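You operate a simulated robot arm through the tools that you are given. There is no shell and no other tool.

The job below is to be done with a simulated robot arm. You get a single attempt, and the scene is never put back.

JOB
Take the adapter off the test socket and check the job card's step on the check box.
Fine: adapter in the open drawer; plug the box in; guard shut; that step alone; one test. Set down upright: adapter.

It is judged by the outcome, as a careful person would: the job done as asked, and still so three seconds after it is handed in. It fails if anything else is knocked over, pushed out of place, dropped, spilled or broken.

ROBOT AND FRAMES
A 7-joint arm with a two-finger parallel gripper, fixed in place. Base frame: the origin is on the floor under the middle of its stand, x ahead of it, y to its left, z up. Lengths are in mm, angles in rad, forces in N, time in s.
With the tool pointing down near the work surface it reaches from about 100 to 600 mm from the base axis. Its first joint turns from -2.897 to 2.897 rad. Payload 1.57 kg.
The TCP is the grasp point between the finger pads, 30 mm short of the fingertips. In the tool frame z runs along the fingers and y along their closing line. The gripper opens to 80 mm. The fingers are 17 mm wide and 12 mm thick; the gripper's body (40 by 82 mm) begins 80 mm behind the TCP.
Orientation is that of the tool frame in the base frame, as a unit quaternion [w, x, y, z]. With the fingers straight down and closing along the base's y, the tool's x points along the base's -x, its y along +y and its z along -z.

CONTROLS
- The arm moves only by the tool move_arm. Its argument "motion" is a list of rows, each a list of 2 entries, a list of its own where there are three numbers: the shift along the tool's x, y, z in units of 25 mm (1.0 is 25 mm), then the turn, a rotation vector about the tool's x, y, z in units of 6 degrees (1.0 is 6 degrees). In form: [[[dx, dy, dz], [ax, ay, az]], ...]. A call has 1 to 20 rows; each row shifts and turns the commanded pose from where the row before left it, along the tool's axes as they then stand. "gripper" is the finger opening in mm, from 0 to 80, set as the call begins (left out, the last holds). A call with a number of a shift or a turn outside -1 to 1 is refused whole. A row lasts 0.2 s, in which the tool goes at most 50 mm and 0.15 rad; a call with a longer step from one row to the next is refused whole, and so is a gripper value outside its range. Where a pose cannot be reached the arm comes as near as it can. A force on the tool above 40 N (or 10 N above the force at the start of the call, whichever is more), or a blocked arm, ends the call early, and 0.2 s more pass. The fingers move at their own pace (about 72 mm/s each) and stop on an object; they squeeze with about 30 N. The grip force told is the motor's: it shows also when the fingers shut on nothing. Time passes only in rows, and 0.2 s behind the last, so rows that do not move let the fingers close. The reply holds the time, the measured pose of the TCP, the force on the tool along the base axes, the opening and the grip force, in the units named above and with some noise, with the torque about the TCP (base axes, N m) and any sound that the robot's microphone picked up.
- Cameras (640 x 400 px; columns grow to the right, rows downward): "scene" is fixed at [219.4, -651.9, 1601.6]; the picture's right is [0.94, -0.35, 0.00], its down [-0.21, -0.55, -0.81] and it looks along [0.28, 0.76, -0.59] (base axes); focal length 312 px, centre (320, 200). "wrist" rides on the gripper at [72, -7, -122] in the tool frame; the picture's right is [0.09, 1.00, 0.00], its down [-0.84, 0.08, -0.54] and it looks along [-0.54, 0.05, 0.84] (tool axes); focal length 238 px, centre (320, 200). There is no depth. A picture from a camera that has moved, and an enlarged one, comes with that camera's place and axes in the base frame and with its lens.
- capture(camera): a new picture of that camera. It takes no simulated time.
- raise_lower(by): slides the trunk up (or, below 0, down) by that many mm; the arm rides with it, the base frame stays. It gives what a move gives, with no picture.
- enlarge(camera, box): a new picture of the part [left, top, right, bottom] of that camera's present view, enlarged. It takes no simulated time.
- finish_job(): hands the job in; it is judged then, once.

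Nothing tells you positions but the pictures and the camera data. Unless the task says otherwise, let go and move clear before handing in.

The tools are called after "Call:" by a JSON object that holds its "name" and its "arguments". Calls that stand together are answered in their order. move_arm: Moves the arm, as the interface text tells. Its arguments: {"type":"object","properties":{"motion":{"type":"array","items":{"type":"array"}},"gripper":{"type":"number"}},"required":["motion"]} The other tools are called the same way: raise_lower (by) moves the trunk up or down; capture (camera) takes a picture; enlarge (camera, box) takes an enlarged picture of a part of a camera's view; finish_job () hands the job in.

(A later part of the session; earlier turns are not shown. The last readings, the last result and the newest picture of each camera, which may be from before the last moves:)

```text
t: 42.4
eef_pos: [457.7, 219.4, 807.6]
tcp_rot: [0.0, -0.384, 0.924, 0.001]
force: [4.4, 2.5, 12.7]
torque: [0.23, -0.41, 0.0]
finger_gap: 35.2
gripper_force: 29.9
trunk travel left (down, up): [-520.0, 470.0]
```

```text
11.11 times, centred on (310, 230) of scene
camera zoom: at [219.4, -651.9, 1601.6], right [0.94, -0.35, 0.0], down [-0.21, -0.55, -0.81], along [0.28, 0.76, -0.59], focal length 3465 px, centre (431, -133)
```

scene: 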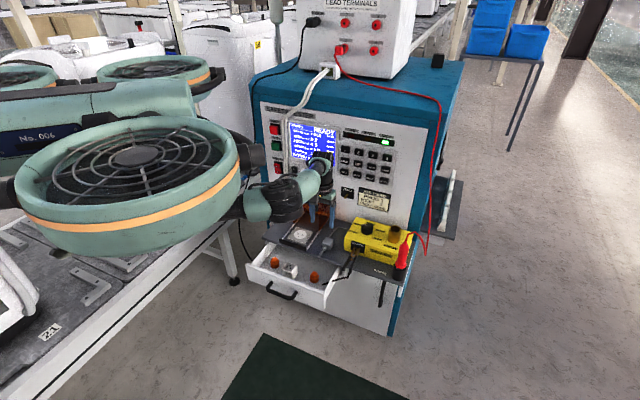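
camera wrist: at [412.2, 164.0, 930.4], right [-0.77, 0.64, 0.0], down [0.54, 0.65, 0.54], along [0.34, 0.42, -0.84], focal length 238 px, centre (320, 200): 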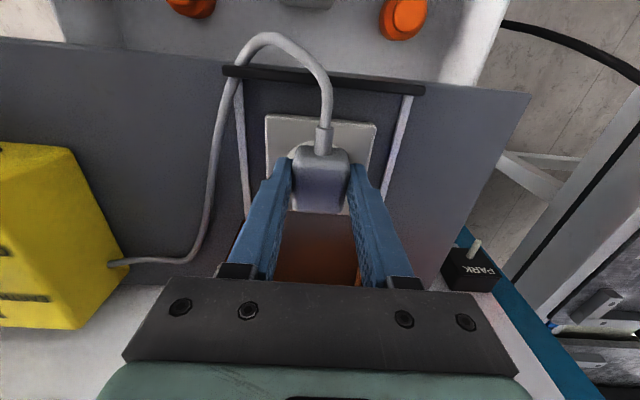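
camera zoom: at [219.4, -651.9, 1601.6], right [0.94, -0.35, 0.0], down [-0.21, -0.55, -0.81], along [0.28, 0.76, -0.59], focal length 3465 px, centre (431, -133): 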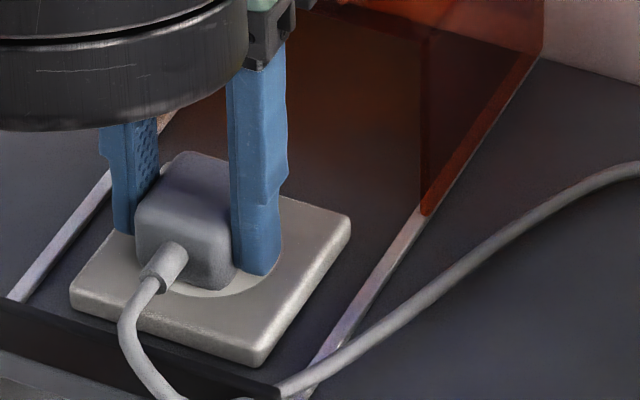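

The plug is about 2 mm off the socket centre, which I now put near (463, 221). I'll lift a few millimetres, re-measure and correct.

Call:
{"name": "move_arm", "arguments": {"motion": [[[0, 0, -0.12], [0, 0, 0]], [[0, 0, -0.12], [0, 0, 0]], [[0, 0, -0.08], [0, 0, 0]], [[0, 0, 0], [0, 0, 0]]]}}

Call:
{"name": "enlarge", "arguments": {"camera": "wrist", "box": [260, 90, 390, 220]}}

Call:
{"name": "enlarge", "arguments": {"camera": "scene", "box": [292, 222, 318, 244]}}

```text
t: 43.4
eef_pos: [458.5, 219.5, 815.2]
tcp_rot: [0.0, -0.382, 0.924, 0.0]
force: [-0.5, 0.5, -0.6]
torque: [-0.03, -0.01, 0.04]
finger_gap: 35.1
gripper_force: 30.1
trunk travel left (down, up): [-520.0, 470.0]
```

```text
3.08 times, centred on (325, 155) of wrist
camera zoom: at [413.2, 163.6, 938.4], right [-0.77, 0.64, 0.0], down [0.54, 0.65, 0.54], along [0.35, 0.42, -0.84], focal length 733 px, centre (305, 338)
```

zoom: 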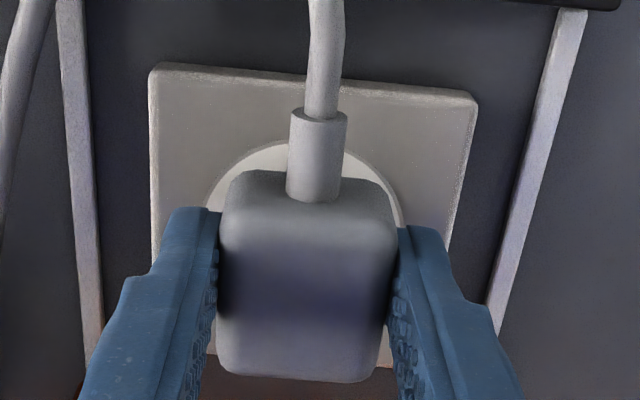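

```text
16.00 times, centred on (305, 233) of scene
camera zoom: at [219.4, -651.9, 1601.6], right [0.94, -0.35, 0.0], down [-0.21, -0.55, -0.81], along [0.28, 0.76, -0.59], focal length 4990 px, centre (560, -328)
```

zoom: 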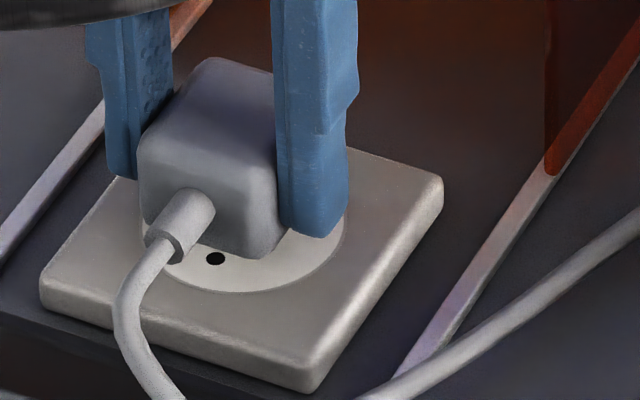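

Hovering, the plug is centred to within about a millimetre. I'll lower again with only light contact and then release.

Call:
{"name": "move_arm", "arguments": {"motion": [[[0, -0.02, 0.08], [0, 0, 0]], [[0, 0, 0.08], [0, 0, 0]], [[0, 0, 0.05], [0, 0, 0]]]}}

```text
t: 44.2
eef_pos: [457.7, 219.0, 810.9]
tcp_rot: [0.001, -0.382, 0.924, 0.0]
force: [0.2, -0.7, 0.0]
torque: [-0.03, 0.01, -0.02]
finger_gap: 34.9
gripper_force: 29.9
trunk travel left (down, up): [-520.0, 470.0]
```

Call:
{"name": "move_arm", "arguments": {"motion": [[[0, 0, 0.05], [0, 0, 0]], [[0, 0, 0.03], [0, 0, 0]]]}}

```text
t: 44.8
eef_pos: [459.5, 219.3, 808.9]
tcp_rot: [0.0, -0.383, 0.924, 0.0]
force: [0.2, 0.0, -0.5]
torque: [0.02, 0.02, 0.01]
finger_gap: 35.1
gripper_force: 30.2
trunk travel left (down, up): [-520.0, 470.0]
```

Call:
{"name": "move_arm", "arguments": {"motion": [[[0, 0, 0.04], [0, 0, 0]], [[0, 0, 0.03], [0, 0, 0]]]}}

```text
t: 45.4
eef_pos: [460.6, 218.9, 807.3]
tcp_rot: [0.001, -0.382, 0.924, 0.0]
force: [0.2, 0.0, 6.4]
torque: [0.14, -0.11, -0.02]
finger_gap: 35.2
gripper_force: 29.9
trunk travel left (down, up): [-520.0, 470.0]
```

Call:
{"name": "enlarge", "arguments": {"camera": "wrist", "box": [260, 90, 390, 220]}}

Call:
{"name": "enlarge", "arguments": {"camera": "scene", "box": [292, 222, 318, 244]}}

```text
3.08 times, centred on (325, 155) of wrist
camera zoom: at [414.2, 163.9, 930.2], right [-0.77, 0.64, 0.0], down [0.54, 0.65, 0.54], along [0.35, 0.42, -0.84], focal length 733 px, centre (305, 338)
```

zoom: 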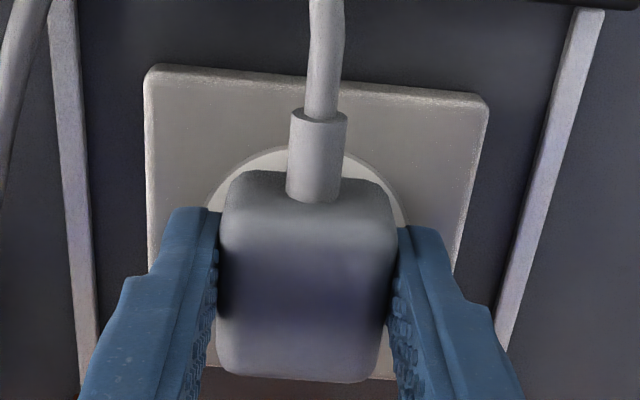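

```text
16.00 times, centred on (305, 233) of scene
camera zoom: at [219.4, -651.9, 1601.6], right [0.94, -0.35, 0.0], down [-0.21, -0.55, -0.81], along [0.28, 0.76, -0.59], focal length 4990 px, centre (560, -328)
```

zoom: 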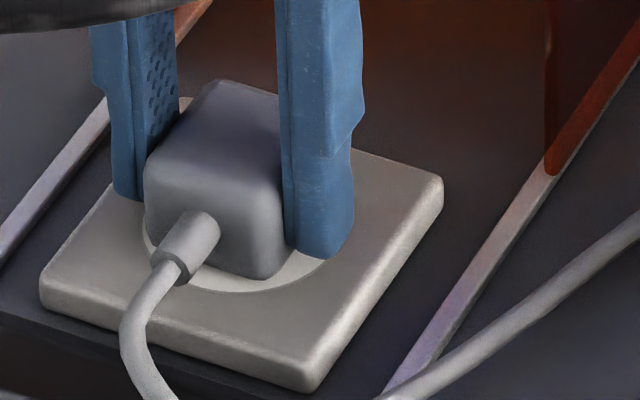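

Centred in both directions with light contact. I'll open the fingers and see whether the plug stays.

Call:
{"name": "move_arm", "arguments": {"motion": [[[0, 0, 0], [0, 0, 0]], [[0, 0, 0], [0, 0, 0]], [[0, 0, 0], [0, 0, 0]]], "gripper": 56}}

Call:
{"name": "enlarge", "arguments": {"camera": "wrist", "box": [260, 90, 390, 220]}}

Call:
{"name": "enlarge", "arguments": {"camera": "scene", "box": [292, 222, 318, 244]}}

```text
t: 46.2
eef_pos: [460.1, 219.8, 807.6]
tcp_rot: [0.0, -0.383, 0.924, 0.0]
force: [0.3, 0.0, 0.4]
torque: [-0.02, -0.02, 0.0]
finger_gap: 56.0
gripper_force: 0.1
trunk travel left (down, up): [-520.0, 470.0]
```

```text
3.08 times, centred on (325, 155) of wrist
camera zoom: at [413.9, 163.7, 929.4], right [-0.77, 0.64, 0.0], down [0.54, 0.65, 0.54], along [0.35, 0.42, -0.84], focal length 733 px, centre (305, 338)
```

zoom: 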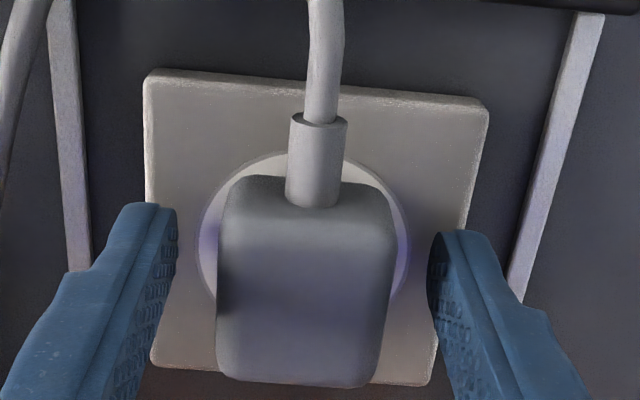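

```text
16.00 times, centred on (305, 233) of scene
camera zoom: at [219.4, -651.9, 1601.6], right [0.94, -0.35, 0.0], down [-0.21, -0.55, -0.81], along [0.28, 0.76, -0.59], focal length 4990 px, centre (560, -328)
```

zoom: 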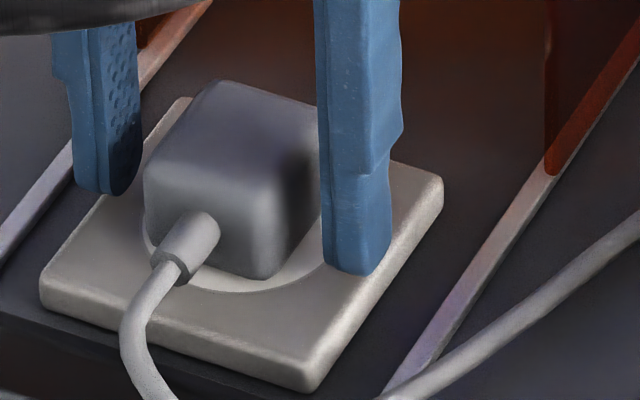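

The plug stays upright and centred. I'll rise, close the fingers and press on its top to make sure it is fully home.

Call:
{"name": "move_arm", "arguments": {"motion": [[[0, 0, -0.4], [0, 0, 0]], [[0, 0, -0.6], [0, 0, 0]], [[0, 0, -0.6], [0, 0, 0]], [[0, 0, -0.2], [0, 0, 0]]]}}

Call:
{"name": "move_arm", "arguments": {"motion": [[[-0.08, 0, 0], [0, 0, 0]], [[0, 0, 0], [0, 0, 0]], [[0, 0, 0], [0, 0, 0]]], "gripper": 0}}

Call:
{"name": "capture", "arguments": {"camera": "wrist"}}

Call:
{"name": "enlarge", "arguments": {"camera": "scene", "box": [285, 205, 335, 245]}}

```text
t: 47.2
eef_pos: [459.5, 219.8, 851.6]
tcp_rot: [-0.001, -0.383, 0.924, 0.0]
force: [-0.5, -0.4, -0.5]
torque: [0.02, -0.02, 0.04]
finger_gap: 55.9
gripper_force: 0.0
trunk travel left (down, up): [-520.0, 470.0]
```

```text
t: 48.0
eef_pos: [461.4, 220.1, 850.7]
tcp_rot: [0.0, -0.382, 0.924, 0.0]
force: [0.2, -0.2, -0.2]
torque: [0.03, 0.0, 0.02]
finger_gap: 0.0
gripper_force: 21.5
trunk travel left (down, up): [-520.0, 470.0]
```

```text
taken
camera wrist: at [415.8, 165.3, 973.7], right [-0.77, 0.64, 0.0], down [0.54, 0.65, 0.54], along [0.35, 0.42, -0.84], focal length 238 px, centre (320, 200)
```

wrist: 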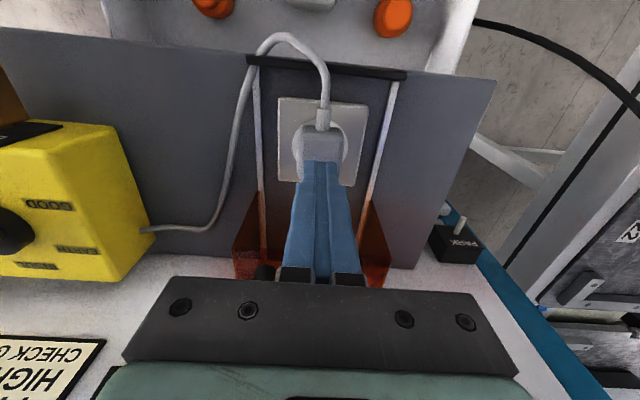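

```text
10.00 times, centred on (310, 225) of scene
camera zoom: at [219.4, -651.9, 1601.6], right [0.94, -0.35, 0.0], down [-0.21, -0.55, -0.81], along [0.28, 0.76, -0.59], focal length 3118 px, centre (420, -50)
```

zoom: 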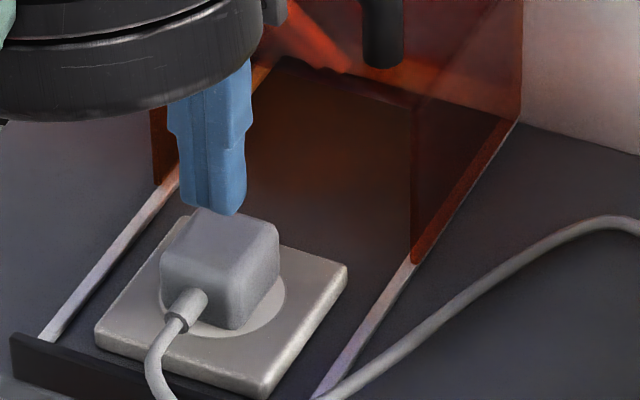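

Call:
{"name": "move_arm", "arguments": {"motion": [[[-0.06, 0, 0.3], [0, 0, 0]], [[0, 0, 0.2], [0, 0, 0]], [[0, 0, 0.1], [0, 0, 0]], [[0, 0, 0.08], [0, 0, 0]]]}}

Call:
{"name": "enlarge", "arguments": {"camera": "scene", "box": [285, 205, 335, 245]}}

```text
t: 49.0
eef_pos: [463.6, 221.9, 834.5]
tcp_rot: [0.001, -0.383, 0.924, 0.0]
force: [-0.6, -0.1, 0.9]
torque: [-0.02, 0.01, 0.01]
finger_gap: 0.0
gripper_force: 21.3
trunk travel left (down, up): [-520.0, 470.0]
```

```text
10.00 times, centred on (310, 225) of scene
camera zoom: at [219.4, -651.9, 1601.6], right [0.94, -0.35, 0.0], down [-0.21, -0.55, -0.81], along [0.28, 0.76, -0.59], focal length 3118 px, centre (420, -50)
```

zoom: 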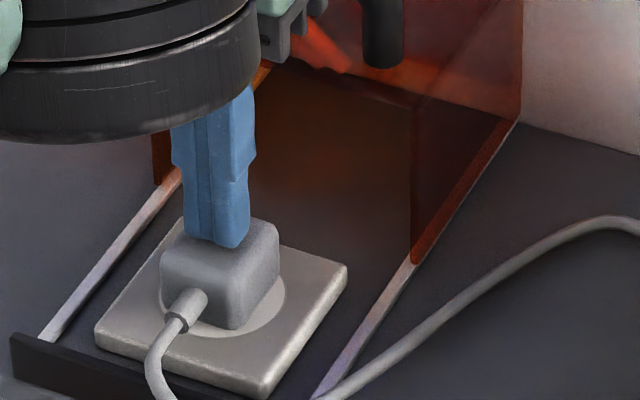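

Call:
{"name": "move_arm", "arguments": {"motion": [[[0, 0, 0.08], [0, 0, 0]], [[0, 0, 0.08], [0, 0, 0]], [[0, 0, 0.08], [0, 0, 0]]]}}

```text
t: 49.8
eef_pos: [461.4, 220.0, 831.2]
tcp_rot: [0.003, -0.382, 0.924, 0.001]
force: [-1.9, -3.9, 25.0]
torque: [-0.12, 0.09, 0.0]
finger_gap: 0.1
gripper_force: 21.4
trunk travel left (down, up): [-520.0, 470.0]
```

Call:
{"name": "move_arm", "arguments": {"motion": [[[0, 0, 0.04], [0, 0, 0]], [[0, 0, 0], [0, 0, 0]]]}}

Call:
{"name": "enlarge", "arguments": {"camera": "scene", "box": [285, 205, 335, 245]}}

```text
t: 50.4
eef_pos: [462.1, 221.1, 832.3]
tcp_rot: [0.004, -0.383, 0.924, 0.001]
force: [1.0, -5.4, 38.8]
torque: [-0.25, 0.06, 0.02]
finger_gap: 0.0
gripper_force: 21.0
trunk travel left (down, up): [-520.0, 470.0]
```

```text
10.00 times, centred on (310, 225) of scene
camera zoom: at [219.4, -651.9, 1601.6], right [0.94, -0.35, 0.0], down [-0.21, -0.55, -0.81], along [0.28, 0.76, -0.59], focal length 3118 px, centre (420, -50)
```

zoom: 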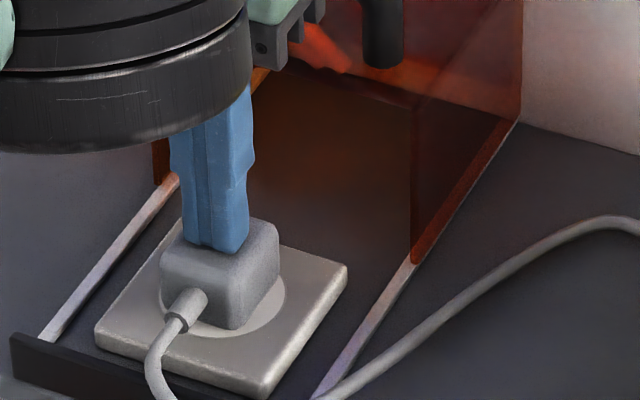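

The plug holds firm under 39 N, so it is fully home. Next I'll rise and look at the guard handle, which is near (517, 279, 881).

Call:
{"name": "move_arm", "arguments": {"motion": [[[0, 0, -0.3], [0, 0, 0]], [[0, 0, -0.6], [0, 0, 0]], [[0, 0, -0.9], [0, 0, 0]], [[0, 0, -0.9], [0, 0, 0]], [[0, 0, -0.9], [0, 0, 0]], [[0, 0, -0.9], [0, 0, 0]], [[0.6, 0, -0.6], [0, 0, 0]], [[0.6, 0, -0.4], [0, 0, 0]]], "gripper": 40}}

Call:
{"name": "capture", "arguments": {"camera": "wrist"}}

Call:
{"name": "enlarge", "arguments": {"camera": "scene", "box": [270, 170, 350, 250]}}

```text
t: 52.2
eef_pos: [439.5, 200.5, 966.0]
tcp_rot: [-0.001, -0.384, 0.923, 0.0]
force: [0.4, 0.1, 0.8]
torque: [0.02, 0.0, -0.02]
finger_gap: 39.9
gripper_force: 0.1
trunk travel left (down, up): [-520.0, 470.0]
```

```text
taken
camera wrist: at [393.7, 145.1, 1088.4], right [-0.77, 0.64, 0.0], down [0.54, 0.65, 0.54], along [0.35, 0.42, -0.84], focal length 238 px, centre (320, 200)
```

wrist: 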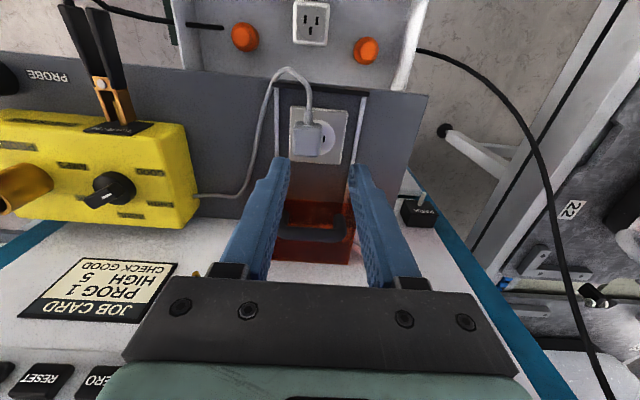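

```text
5.00 times, centred on (310, 210) of scene
camera zoom: at [219.4, -651.9, 1601.6], right [0.94, -0.35, 0.0], down [-0.21, -0.55, -0.81], along [0.28, 0.76, -0.59], focal length 1559 px, centre (370, 150)
```

zoom: 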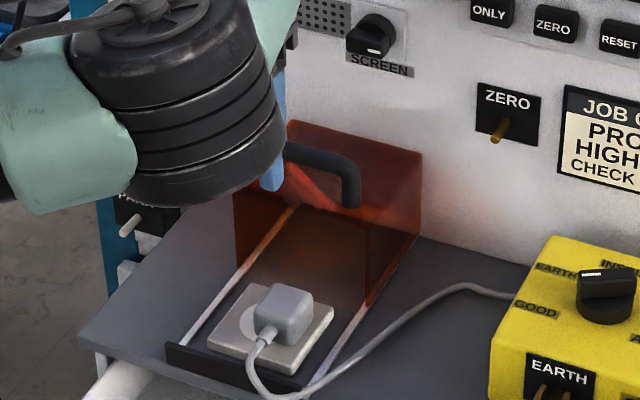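

The plug has shifted sideways: the fingers opened while still resting on it and dragged it. I'll zoom in to see how it stands now.

Call:
{"name": "enlarge", "arguments": {"camera": "wrist", "box": [270, 90, 370, 175]}}

Call:
{"name": "enlarge", "arguments": {"camera": "scene", "box": [290, 220, 325, 248]}}

```text
4.71 times, centred on (320, 132) of wrist
camera zoom: at [393.7, 145.1, 1088.4], right [-0.77, 0.64, 0.0], down [0.54, 0.65, 0.54], along [0.35, 0.42, -0.84], focal length 1122 px, centre (320, 518)
```

zoom: 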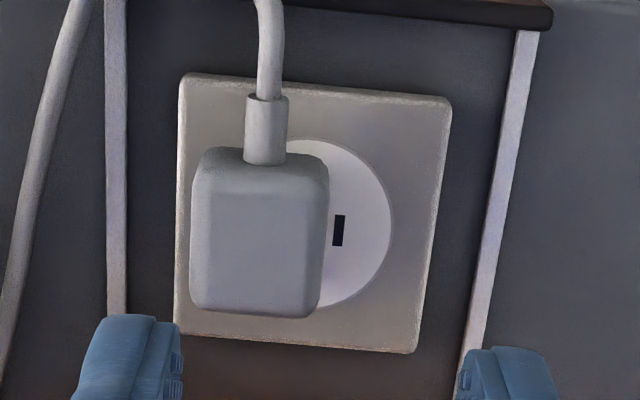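

```text
14.29 times, centred on (308, 234) of scene
camera zoom: at [219.4, -651.9, 1601.6], right [0.94, -0.35, 0.0], down [-0.21, -0.55, -0.81], along [0.28, 0.76, -0.59], focal length 4455 px, centre (499, -286)
```

zoom: 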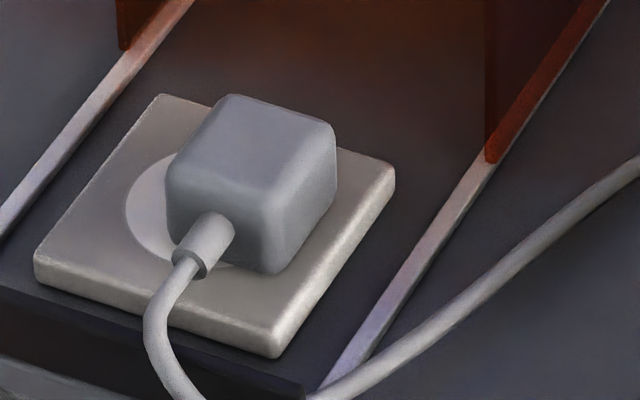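

The plug slid about 12 mm sideways and still stands flat on the plate, so it is not latched. I'll re-grip it, lift it and look at its underside before trying again.

Call:
{"name": "move_arm", "arguments": {"motion": [[[-0.392, -0.19, 0], [0, 0, 0]], [[-0.392, -0.19, 0], [0, 0, 0]], [[-0.392, -0.19, 0], [0, 0, 0]], [[0, 0, 0.9], [0, 0, 0]], [[0, 0, 0.9], [0, 0, 0]], [[0, 0, 0.9], [0, 0, 0]], [[0, 0, 0.9], [0, 0, 0]], [[0, 0, 0.7], [0, 0, 0]]], "gripper": 52}}

Call:
{"name": "enlarge", "arguments": {"camera": "wrist", "box": [250, 70, 390, 220]}}

```text
t: 54.0
eef_pos: [472.3, 210.3, 858.5]
tcp_rot: [0.0, -0.383, 0.924, 0.0]
force: [-0.2, 0.1, 0.2]
torque: [0.0, -0.01, -0.01]
finger_gap: 52.0
gripper_force: 0.0
trunk travel left (down, up): [-520.0, 470.0]
```

```text
2.67 times, centred on (320, 145) of wrist
camera zoom: at [427.2, 154.3, 980.6], right [-0.77, 0.64, 0.0], down [0.54, 0.65, 0.54], along [0.35, 0.42, -0.84], focal length 636 px, centre (320, 347)
```

zoom: 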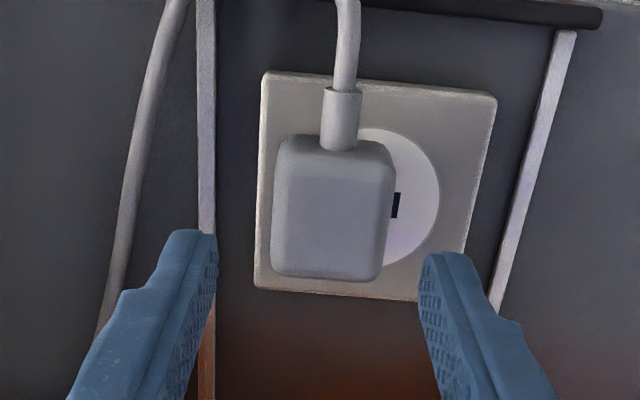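

Call:
{"name": "move_arm", "arguments": {"motion": [[[0.08, 0.12, 0], [0, 0, 0]], [[0, 0, 0.6], [0, 0, 0]], [[0, 0, 0.6], [0, 0, 0]], [[0, 0, 0.5], [0, 0, 0]], [[0, 0, 0.2], [0, 0, 0]]]}}

Call:
{"name": "enlarge", "arguments": {"camera": "wrist", "box": [250, 90, 390, 220]}}

Call:
{"name": "enlarge", "arguments": {"camera": "scene", "box": [285, 212, 335, 248]}}

```text
t: 55.2
eef_pos: [468.7, 211.7, 809.3]
tcp_rot: [0.0, -0.383, 0.924, -0.001]
force: [0.3, -0.7, 1.3]
torque: [-0.03, -0.02, 0.0]
finger_gap: 52.0
gripper_force: 0.2
trunk travel left (down, up): [-520.0, 470.0]
```

```text
3.08 times, centred on (320, 155) of wrist
camera zoom: at [422.7, 156.3, 932.3], right [-0.77, 0.64, 0.0], down [0.54, 0.65, 0.54], along [0.35, 0.42, -0.84], focal length 733 px, centre (320, 338)
```

zoom: 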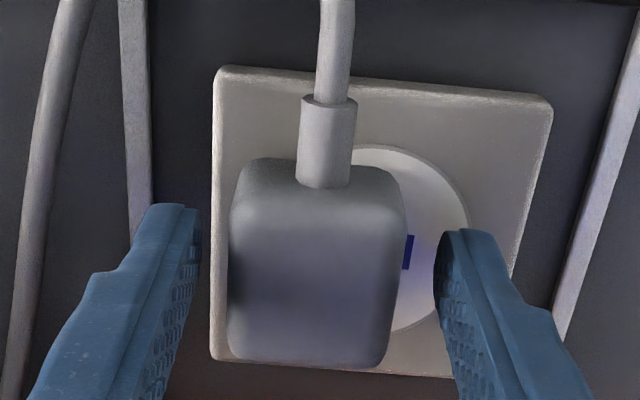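

```text
11.11 times, centred on (310, 230) of scene
camera zoom: at [219.4, -651.9, 1601.6], right [0.94, -0.35, 0.0], down [-0.21, -0.55, -0.81], along [0.28, 0.76, -0.59], focal length 3465 px, centre (431, -133)
```

zoom: 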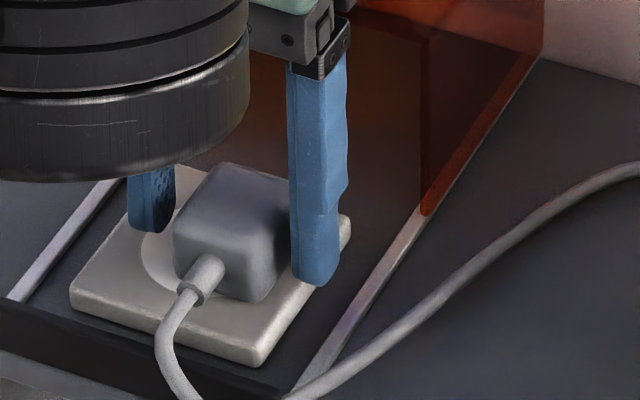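

Call:
{"name": "move_arm", "arguments": {"motion": [[[0, 0, 0], [0, 0, 0]], [[0, 0, 0], [0, 0, 0]], [[0, 0, 0], [0, 0, 0]]], "gripper": 10}}

Call:
{"name": "move_arm", "arguments": {"motion": [[[0, 0, -0.3], [0, 0, 0]], [[0, 0, -0.6], [0, 0, 0]], [[0, 0, -0.9], [0, 0, 0]], [[0, 0, -0.9], [0, 0, 0]], [[0.4, 0, -0.9], [0, 0, 0]], [[0.6, 0, -0.6], [0, 0, 0]]]}}

Call:
{"name": "capture", "arguments": {"camera": "wrist"}}

Call:
{"name": "capture", "arguments": {"camera": "scene"}}

```text
t: 56.0
eef_pos: [467.8, 211.1, 810.0]
tcp_rot: [0.0, -0.382, 0.924, 0.0]
force: [0.1, 0.1, -0.4]
torque: [-0.02, 0.0, 0.02]
finger_gap: 35.1
gripper_force: 29.9
trunk travel left (down, up): [-520.0, 470.0]
```

```text
t: 57.4
eef_pos: [451.7, 194.8, 914.9]
tcp_rot: [0.0, -0.383, 0.924, 0.001]
force: [0.7, 0.0, -0.8]
torque: [-0.05, 0.01, -0.05]
finger_gap: 34.9
gripper_force: 30.1
trunk travel left (down, up): [-520.0, 470.0]
```

```text
taken
camera wrist: at [405.1, 139.2, 1037.5], right [-0.77, 0.64, 0.0], down [0.54, 0.65, 0.54], along [0.35, 0.42, -0.84], focal length 238 px, centre (320, 200)
```

wrist: 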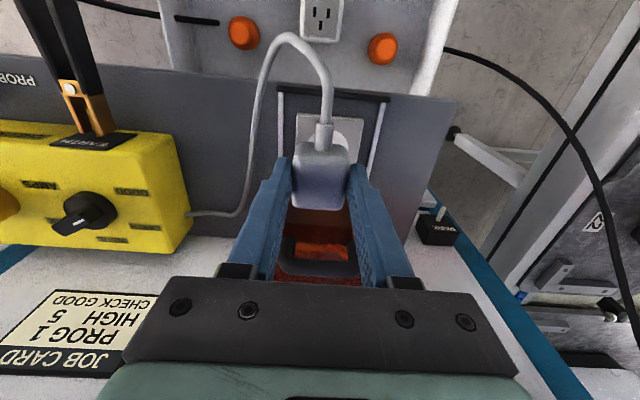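

```text
taken
```

scene: 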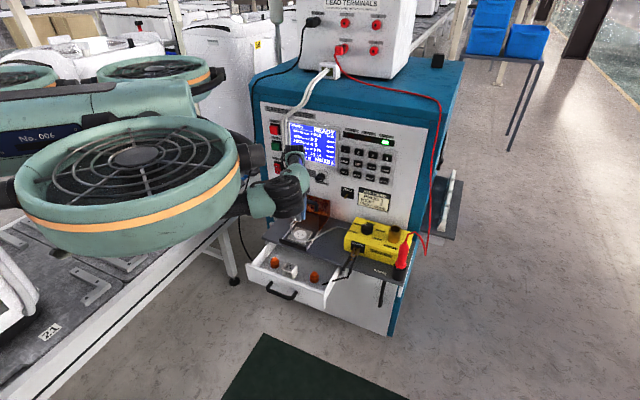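

Call:
{"name": "move_arm", "arguments": {"motion": [[[0.493, -0.773, -0.6], [0, 0, 0]], [[0.493, -0.773, -0.6], [0, 0, 0]], [[0.493, -0.773, -0.6], [0, 0, 0]], [[0, 0, 0], [0, 1, 0]], [[0, 0, 0], [0, 1, 0]], [[0, 0, 0], [0, 1, 0]], [[0, 0, 0], [0, 1, 0]]]}}

Call:
{"name": "capture", "arguments": {"camera": "scene"}}

Call:
{"name": "enlarge", "arguments": {"camera": "scene", "box": [280, 160, 360, 240]}}

```text
t: 59.0
eef_pos: [465.1, 127.5, 961.5]
tcp_rot: [-0.193, -0.375, 0.903, -0.08]
force: [-0.7, 0.1, -1.3]
torque: [-0.03, 0.0, -0.02]
finger_gap: 35.0
gripper_force: 30.0
trunk travel left (down, up): [-520.0, 470.0]
```

```text
taken
```

scene: 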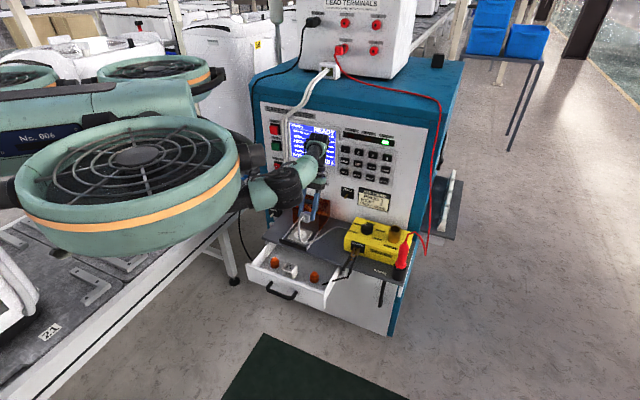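

```text
5.00 times, centred on (320, 200) of scene
camera zoom: at [219.4, -651.9, 1601.6], right [0.94, -0.35, 0.0], down [-0.21, -0.55, -0.81], along [0.28, 0.76, -0.59], focal length 1559 px, centre (320, 200)
```

zoom: 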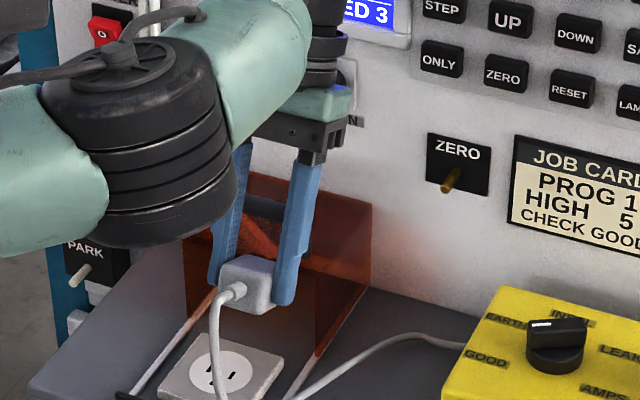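

Call:
{"name": "move_arm", "arguments": {"motion": [[[0, 0, 0], [0, 1, 0]], [[0, 0, 0], [0, 1, 0]], [[0, 0, 0], [0, 1, 0]]]}}

Call:
{"name": "enlarge", "arguments": {"camera": "scene", "box": [295, 195, 345, 235]}}

Call:
{"name": "capture", "arguments": {"camera": "scene"}}

```text
t: 59.8
eef_pos: [450.7, 125.8, 957.7]
tcp_rot: [-0.33, -0.357, 0.863, -0.137]
force: [-0.1, -0.5, 0.4]
torque: [0.01, 0.01, -0.03]
finger_gap: 34.9
gripper_force: 30.0
out of reach, approached as far as the arm can: row 3
trunk travel left (down, up): [-520.0, 470.0]
```

```text
10.00 times, centred on (320, 215) of scene
camera zoom: at [219.4, -651.9, 1601.6], right [0.94, -0.35, 0.0], down [-0.21, -0.55, -0.81], along [0.28, 0.76, -0.59], focal length 3118 px, centre (320, 50)
```

zoom: 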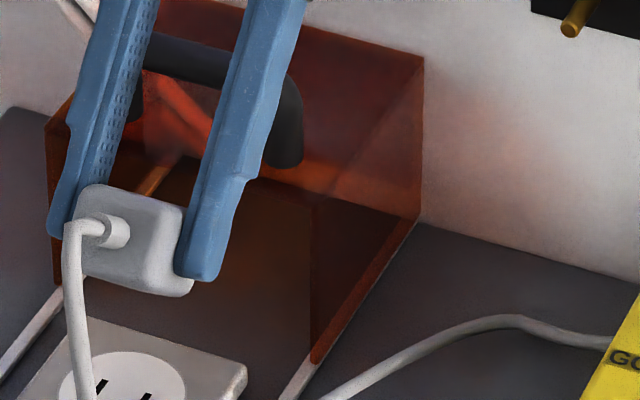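

```text
taken
```

scene: 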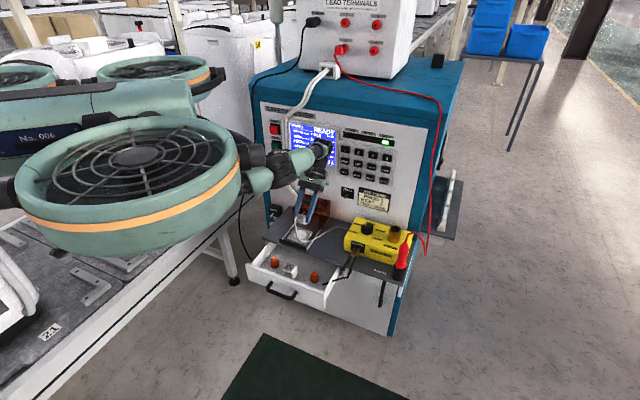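

No pins protrude from the plug's underside, so it simply seats flat on the socket. I'll return to vertical and place it again, centred.

Call:
{"name": "move_arm", "arguments": {"motion": [[[0, 0, 0], [0, -1, 0]], [[0, 0, 0], [0, -1, 0]], [[0, 0, 0], [0, -1, 0]], [[0, 0, 0], [0, -1, 0]], [[0, 0, 0], [0, -1, 0]], [[0, 0, 0], [0, -1, 0]], [[0, 0, 0], [0, -0.98, 0]]]}}

Call:
{"name": "capture", "arguments": {"camera": "wrist"}}

```text
t: 61.4
eef_pos: [451.1, 125.1, 957.4]
tcp_rot: [0.0, -0.382, 0.924, 0.001]
force: [-0.6, 0.5, -0.3]
torque: [0.0, 0.02, -0.01]
finger_gap: 35.3
gripper_force: 30.5
trunk travel left (down, up): [-520.0, 470.0]
```

```text
taken
camera wrist: at [405.6, 70.4, 1080.2], right [-0.77, 0.64, 0.0], down [0.54, 0.65, 0.54], along [0.35, 0.42, -0.84], focal length 238 px, centre (320, 200)
```

wrist: 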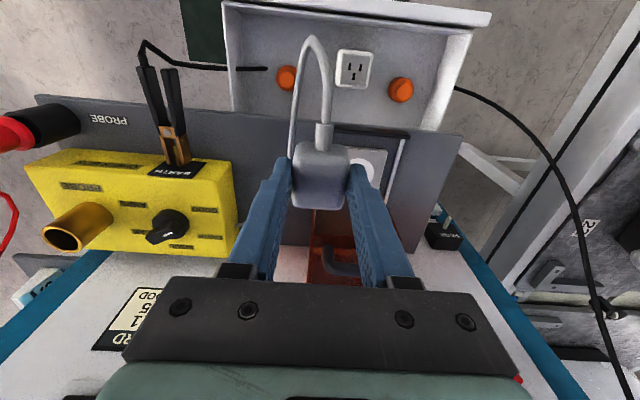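

Call:
{"name": "enlarge", "arguments": {"camera": "wrist", "box": [270, 110, 370, 220]}}

```text
3.64 times, centred on (320, 165) of wrist
camera zoom: at [405.6, 70.4, 1080.2], right [-0.77, 0.64, 0.0], down [0.54, 0.65, 0.54], along [0.35, 0.42, -0.84], focal length 867 px, centre (320, 327)
```

zoom: 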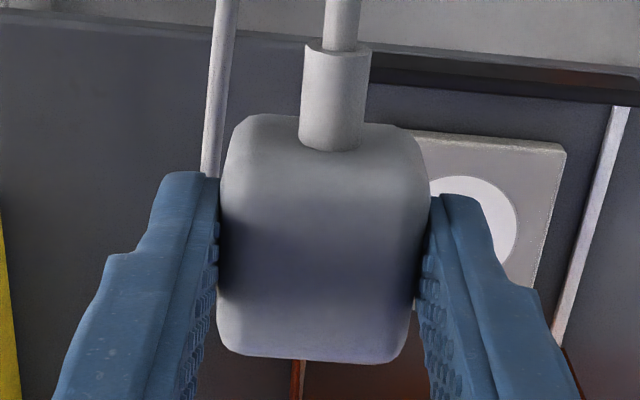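

Call:
{"name": "move_arm", "arguments": {"motion": [[[-0.747, 0.602, 0], [0, 0, 0]], [[-0.747, 0.602, 0], [0, 0, 0]], [[-0.747, 0.602, 0], [0, 0, 0]], [[-0.747, 0.602, 0], [0, 0, 0]], [[0, 0, 0.77], [0, 0, 0]], [[0, 0, 0.77], [0, 0, 0]], [[0, 0, 0.77], [0, 0, 0]], [[0, 0, 0.77], [0, 0, 0]], [[0, 0, 0.77], [0, 0, 0]], [[0, 0, 0.77], [0, 0, 0]], [[0, 0, 0.7], [0, 0, 0]]]}}

Call:
{"name": "enlarge", "arguments": {"camera": "wrist", "box": [260, 90, 390, 220]}}

Call:
{"name": "enlarge", "arguments": {"camera": "scene", "box": [285, 212, 335, 248]}}

```text
t: 63.8
eef_pos: [461.3, 221.3, 823.4]
tcp_rot: [-0.001, -0.383, 0.924, -0.001]
force: [-0.9, -0.5, -0.7]
torque: [0.01, 0.0, -0.03]
finger_gap: 35.1
gripper_force: 30.1
trunk travel left (down, up): [-520.0, 470.0]
```

```text
3.08 times, centred on (325, 155) of wrist
camera zoom: at [416.4, 166.8, 946.0], right [-0.77, 0.64, 0.0], down [0.54, 0.65, 0.54], along [0.34, 0.42, -0.84], focal length 733 px, centre (305, 338)
```

zoom: 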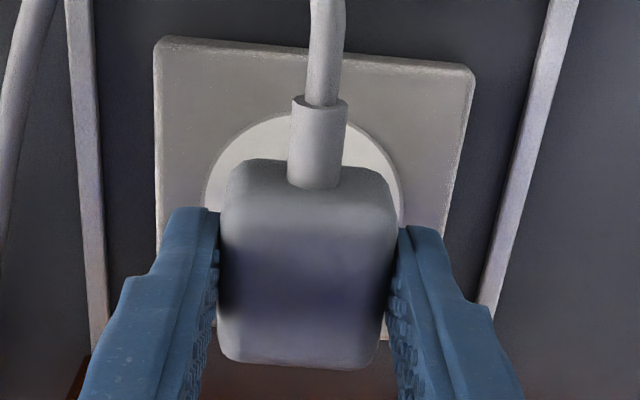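

```text
11.11 times, centred on (310, 230) of scene
camera zoom: at [219.4, -651.9, 1601.6], right [0.94, -0.35, 0.0], down [-0.21, -0.55, -0.81], along [0.28, 0.76, -0.59], focal length 3465 px, centre (431, -133)
```

zoom: 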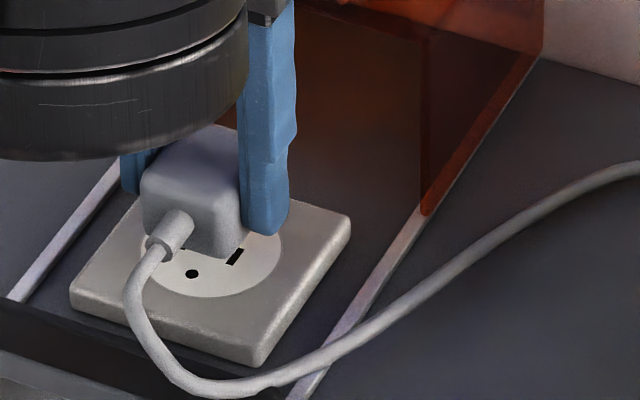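

Call:
{"name": "move_arm", "arguments": {"motion": [[[0.04, -0.032, 0.16], [0, 0, 0]], [[0, 0, 0.16], [0, 0, 0]], [[0, 0, 0.08], [0, 0, 0]]]}}

Call:
{"name": "move_arm", "arguments": {"motion": [[[0, 0, 0.06], [0, 0, 0]], [[0, 0, 0.04], [0, 0, 0]]]}}

```text
t: 64.6
eef_pos: [462.2, 220.0, 814.5]
tcp_rot: [-0.001, -0.383, 0.924, 0.0]
force: [0.0, -0.6, -0.2]
torque: [0.01, 0.02, 0.0]
finger_gap: 34.9
gripper_force: 30.0
trunk travel left (down, up): [-520.0, 470.0]
```

```text
t: 65.2
eef_pos: [461.4, 218.7, 812.3]
tcp_rot: [-0.001, -0.383, 0.924, 0.0]
force: [-0.4, 0.0, -1.0]
torque: [0.0, 0.0, -0.02]
finger_gap: 35.2
gripper_force: 29.9
trunk travel left (down, up): [-520.0, 470.0]
```

Call:
{"name": "move_arm", "arguments": {"motion": [[[0, 0, 0.06], [0, 0, 0]], [[0, 0, 0.04], [0, 0, 0]]]}}

```text
t: 65.8
eef_pos: [461.8, 219.9, 810.7]
tcp_rot: [0.0, -0.382, 0.924, 0.0]
force: [-1.3, -0.6, 0.1]
torque: [0.02, -0.01, -0.02]
finger_gap: 35.1
gripper_force: 29.6
trunk travel left (down, up): [-520.0, 470.0]
```

Call:
{"name": "move_arm", "arguments": {"motion": [[[0, 0, 0.05], [0, 0, 0]], [[0, 0, 0.03], [0, 0, 0]]]}}

Call:
{"name": "enlarge", "arguments": {"camera": "wrist", "box": [260, 90, 390, 220]}}

Call:
{"name": "enlarge", "arguments": {"camera": "scene", "box": [292, 222, 318, 244]}}

```text
t: 66.4
eef_pos: [462.5, 220.1, 811.0]
tcp_rot: [0.001, -0.383, 0.924, 0.0]
force: [0.2, 3.2, 16.2]
torque: [0.18, 0.04, 0.01]
finger_gap: 35.2
gripper_force: 30.3
trunk travel left (down, up): [-520.0, 470.0]
```

```text
3.08 times, centred on (325, 155) of wrist
camera zoom: at [415.2, 165.0, 932.5], right [-0.77, 0.64, 0.0], down [0.54, 0.65, 0.54], along [0.35, 0.42, -0.84], focal length 733 px, centre (305, 338)
```

zoom: 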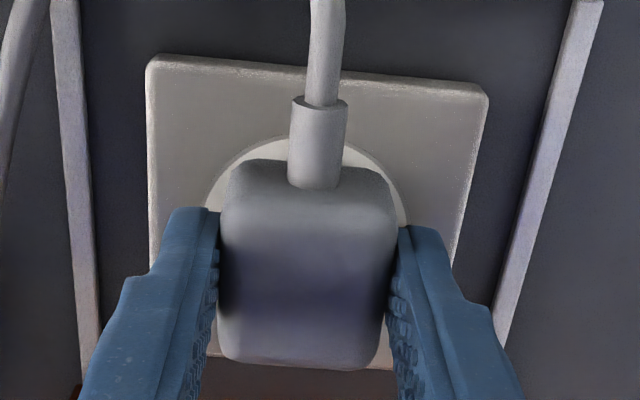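

```text
16.00 times, centred on (305, 233) of scene
camera zoom: at [219.4, -651.9, 1601.6], right [0.94, -0.35, 0.0], down [-0.21, -0.55, -0.81], along [0.28, 0.76, -0.59], focal length 4990 px, centre (560, -328)
```

zoom: 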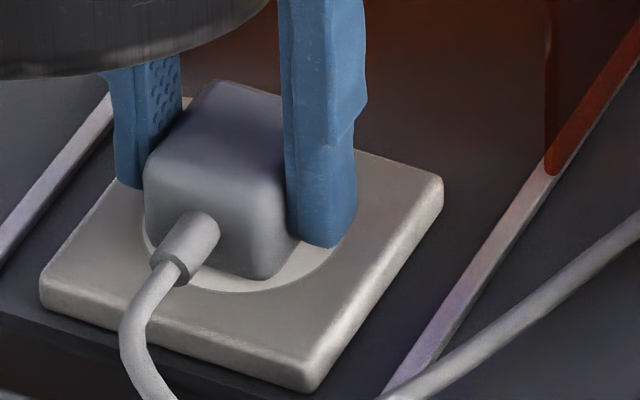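

Seated flat and centred, with 16 N of contact. I'll release in place and then test gently whether the socket holds it.

Call:
{"name": "move_arm", "arguments": {"motion": [[[0, 0, -0.02], [0, 0, 0]], [[0, 0, 0], [0, 0, 0]], [[0, 0, 0], [0, 0, 0]]], "gripper": 42}}

Call:
{"name": "enlarge", "arguments": {"camera": "wrist", "box": [260, 90, 390, 220]}}

Call:
{"name": "enlarge", "arguments": {"camera": "scene", "box": [255, 90, 405, 210]}}

```text
t: 67.2
eef_pos: [460.8, 219.3, 807.4]
tcp_rot: [0.0, -0.383, 0.924, 0.0]
force: [0.5, -0.6, 0.5]
torque: [-0.02, -0.02, 0.01]
finger_gap: 42.0
gripper_force: 0.0
trunk travel left (down, up): [-520.0, 470.0]
```

```text
3.08 times, centred on (325, 155) of wrist
camera zoom: at [415.5, 164.5, 931.1], right [-0.77, 0.64, 0.0], down [0.54, 0.65, 0.54], along [0.34, 0.42, -0.84], focal length 733 px, centre (305, 338)
```

zoom: 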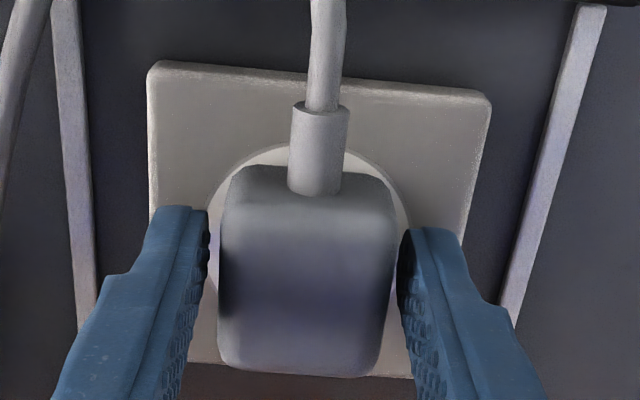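

```text
3.33 times, centred on (330, 150) of scene
camera zoom: at [219.4, -651.9, 1601.6], right [0.94, -0.35, 0.0], down [-0.21, -0.55, -0.81], along [0.28, 0.76, -0.59], focal length 1040 px, centre (287, 367)
```

zoom: 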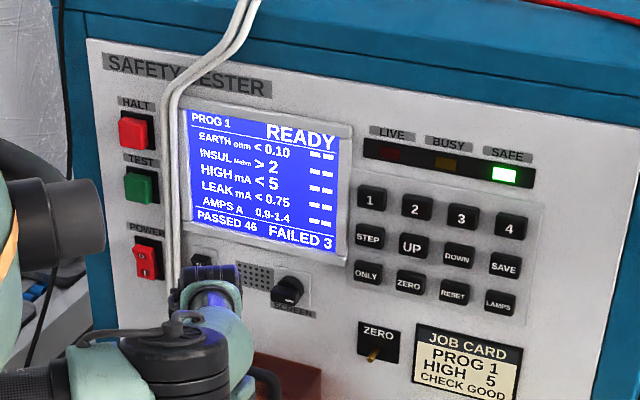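

Call:
{"name": "move_arm", "arguments": {"motion": [[[0, -0.1, -0.04], [0, 0, 0]], [[0, -0.06, 0], [0, 0, 0]], [[0, -0.06, 0], [0, 0, 0]]]}}

Call:
{"name": "enlarge", "arguments": {"camera": "wrist", "box": [260, 90, 390, 220]}}

```text
t: 68.0
eef_pos: [466.0, 216.7, 809.0]
tcp_rot: [-0.001, -0.383, 0.924, -0.001]
force: [0.0, -0.6, -0.2]
torque: [0.04, -0.01, -0.03]
finger_gap: 42.2
gripper_force: 0.0
trunk travel left (down, up): [-520.0, 470.0]
```

```text
3.08 times, centred on (325, 155) of wrist
camera zoom: at [420.3, 160.3, 932.1], right [-0.77, 0.64, 0.0], down [0.54, 0.65, 0.54], along [0.34, 0.42, -0.84], focal length 733 px, centre (305, 338)
```

zoom: 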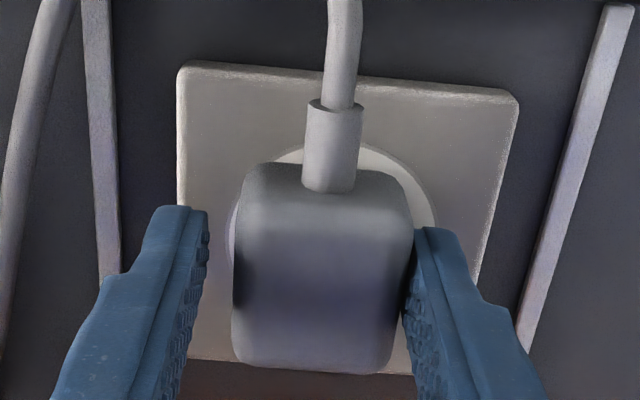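

The plug moves freely, so the socket has no latch and it must simply sit in place. I'll recentre it precisely: close, shift back and check.

Call:
{"name": "move_arm", "arguments": {"motion": [[[0, 0, 0], [0, 0, 0]], [[0, 0, 0], [0, 0, 0]], [[0, 0.11, 0], [0, 0, 0]], [[0, 0.112, 0], [0, 0, 0]], [[0, 0, 0], [0, 0, 0]]], "gripper": 10}}

Call:
{"name": "enlarge", "arguments": {"camera": "wrist", "box": [260, 90, 390, 220]}}

Call:
{"name": "enlarge", "arguments": {"camera": "scene", "box": [292, 222, 318, 244]}}

```text
t: 69.2
eef_pos: [462.9, 218.8, 809.8]
tcp_rot: [-0.002, -0.383, 0.924, -0.001]
force: [0.6, 0.0, 1.1]
torque: [-0.05, -0.01, 0.01]
finger_gap: 34.9
gripper_force: 30.2
trunk travel left (down, up): [-520.0, 470.0]
```

```text
3.08 times, centred on (325, 155) of wrist
camera zoom: at [415.8, 164.3, 932.1], right [-0.77, 0.64, 0.0], down [0.54, 0.65, 0.54], along [0.35, 0.42, -0.84], focal length 733 px, centre (305, 338)
```

zoom: 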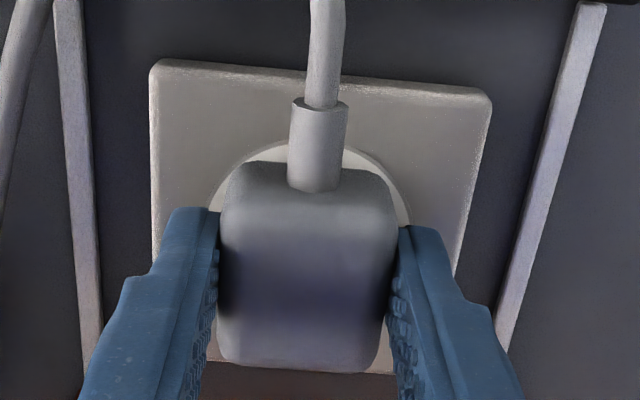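

```text
16.00 times, centred on (305, 233) of scene
camera zoom: at [219.4, -651.9, 1601.6], right [0.94, -0.35, 0.0], down [-0.21, -0.55, -0.81], along [0.28, 0.76, -0.59], focal length 4990 px, centre (560, -328)
```

zoom: 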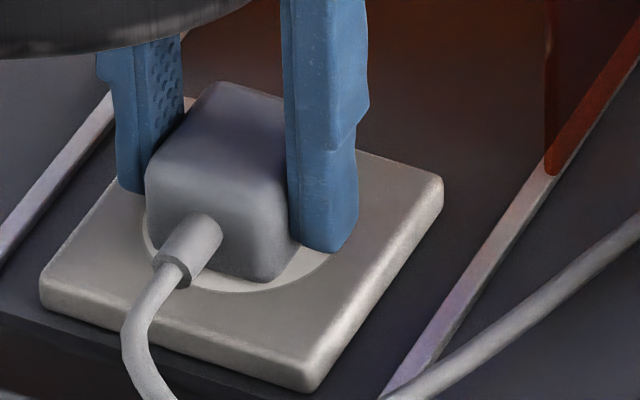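

Centred to within half a millimetre. I'll open fully first, wait, and only then rise.

Call:
{"name": "move_arm", "arguments": {"motion": [[[0, 0.02, 0], [0, 0, 0]], [[0, 0, 0], [0, 0, 0]], [[0, 0, 0], [0, 0, 0]], [[0, 0, 0], [0, 0, 0]]], "gripper": 54}}

Call:
{"name": "move_arm", "arguments": {"motion": [[[0, 0, -0.3], [0, 0, 0]], [[0, 0, -0.6], [0, 0, 0]], [[0, 0, -0.9], [0, 0, 0]], [[0, 0, -0.9], [0, 0, 0]], [[0, 0, -0.9], [0, 0, 0]], [[0, 0, -0.9], [0, 0, 0]], [[0, 0, -0.9], [0, 0, 0]]]}}

Call:
{"name": "capture", "arguments": {"camera": "wrist"}}

Call:
{"name": "enlarge", "arguments": {"camera": "scene", "box": [270, 170, 350, 250]}}

Call:
{"name": "enlarge", "arguments": {"camera": "wrist", "box": [260, 70, 390, 190]}}

```text
t: 70.2
eef_pos: [461.3, 219.2, 809.4]
tcp_rot: [-0.001, -0.383, 0.924, -0.001]
force: [-1.2, -0.2, 0.4]
torque: [0.0, 0.0, 0.0]
finger_gap: 53.9
gripper_force: 0.0
trunk travel left (down, up): [-520.0, 470.0]
```

```text
t: 71.8
eef_pos: [461.7, 221.6, 943.5]
tcp_rot: [0.0, -0.383, 0.924, 0.0]
force: [0.0, 0.4, 0.2]
torque: [0.03, -0.02, -0.02]
finger_gap: 54.1
gripper_force: 0.1
trunk travel left (down, up): [-520.0, 470.0]
```

```text
taken
camera wrist: at [416.1, 166.6, 1065.4], right [-0.77, 0.64, 0.0], down [0.54, 0.65, 0.54], along [0.34, 0.42, -0.84], focal length 238 px, centre (320, 200)
```

wrist: 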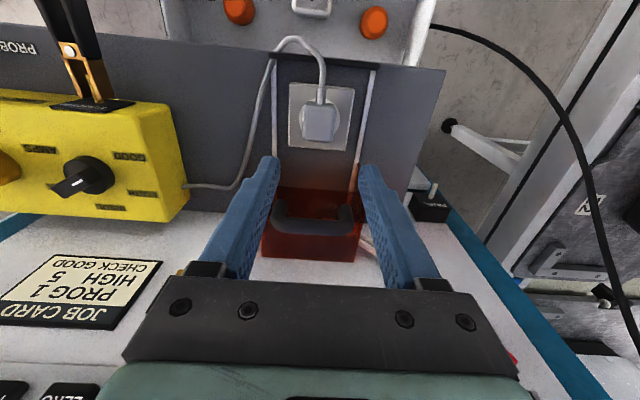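

```text
5.00 times, centred on (310, 210) of scene
camera zoom: at [219.4, -651.9, 1601.6], right [0.94, -0.35, 0.0], down [-0.21, -0.55, -0.81], along [0.28, 0.76, -0.59], focal length 1559 px, centre (370, 150)
```

zoom: 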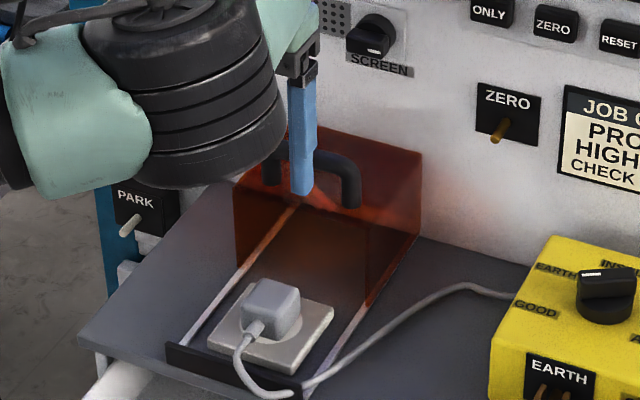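

```text
3.33 times, centred on (325, 130) of wrist
camera zoom: at [416.1, 166.6, 1065.4], right [-0.77, 0.64, 0.0], down [0.54, 0.65, 0.54], along [0.34, 0.42, -0.84], focal length 794 px, centre (303, 433)
```

zoom: 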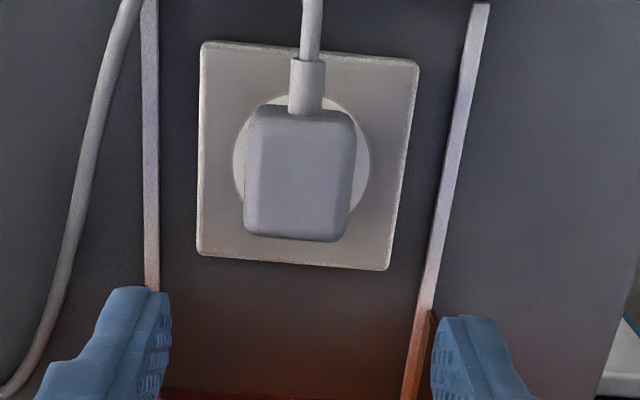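

The plug sits centred on the socket. Now for the guard: I'll turn the hand a quarter so the fingers can straddle the handle bar, near (518, 277, 881).

Call:
{"name": "move_arm", "arguments": {"motion": [[[0, 0, -0.6], [0, 0, 0]], [[0, 0, 0], [0, 0, 1]], [[0, 0, 0], [0, 0, 1]], [[0, 0, 0], [0, 0, 1]], [[0, 0, 0], [0, 0, 1]], [[0, 0, 0], [0, 0, 1]], [[0, 0, 0], [0, 0, 1]], [[0, 0, 0], [0, 0, 1]], [[0, 0, 0], [0, 0, 1]], [[0, 0, 0], [0, 0, 1]], [[0, 0, 0], [0, 0, 1]], [[0, 0, 0], [0, 0, 1]], [[0, 0, 0], [0, 0, 1]], [[0, 0, 0], [0, 0, 1]], [[0, 0, 0], [0, 0, 1]], [[0, 0, 0], [0, 0, 1]]]}}

Call:
{"name": "capture", "arguments": {"camera": "wrist"}}

Call:
{"name": "capture", "arguments": {"camera": "scene"}}

```text
t: 75.2
eef_pos: [461.0, 219.0, 960.0]
tcp_rot: [-0.001, 0.383, 0.924, -0.001]
force: [0.8, -0.4, 0.0]
torque: [0.01, -0.03, 0.01]
finger_gap: 53.9
gripper_force: 0.1
trunk travel left (down, up): [-520.0, 470.0]
```

```text
taken
camera wrist: at [406.3, 267.0, 1081.9], right [0.64, 0.77, 0.0], down [0.65, -0.54, 0.54], along [0.41, -0.35, -0.84], focal length 238 px, centre (320, 200)
```

wrist: 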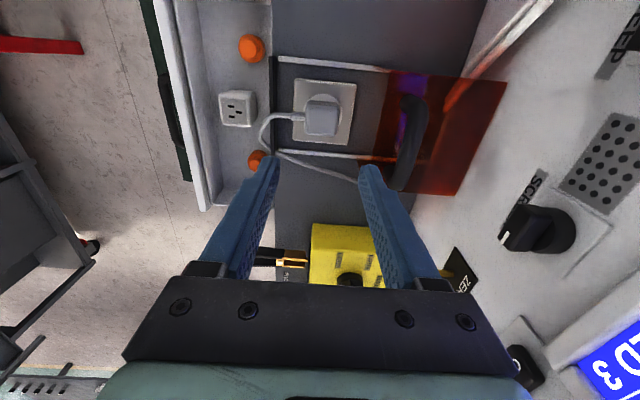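

```text
taken
```

scene: 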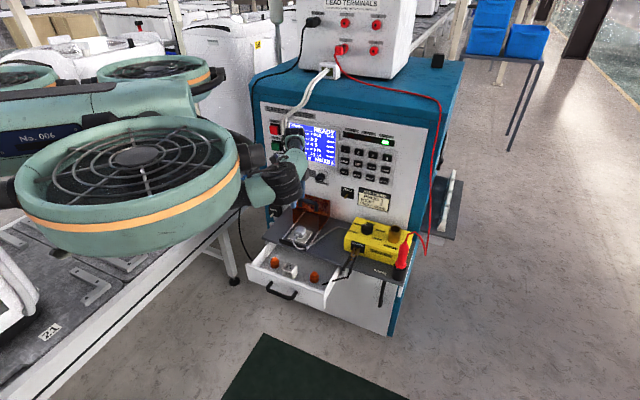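

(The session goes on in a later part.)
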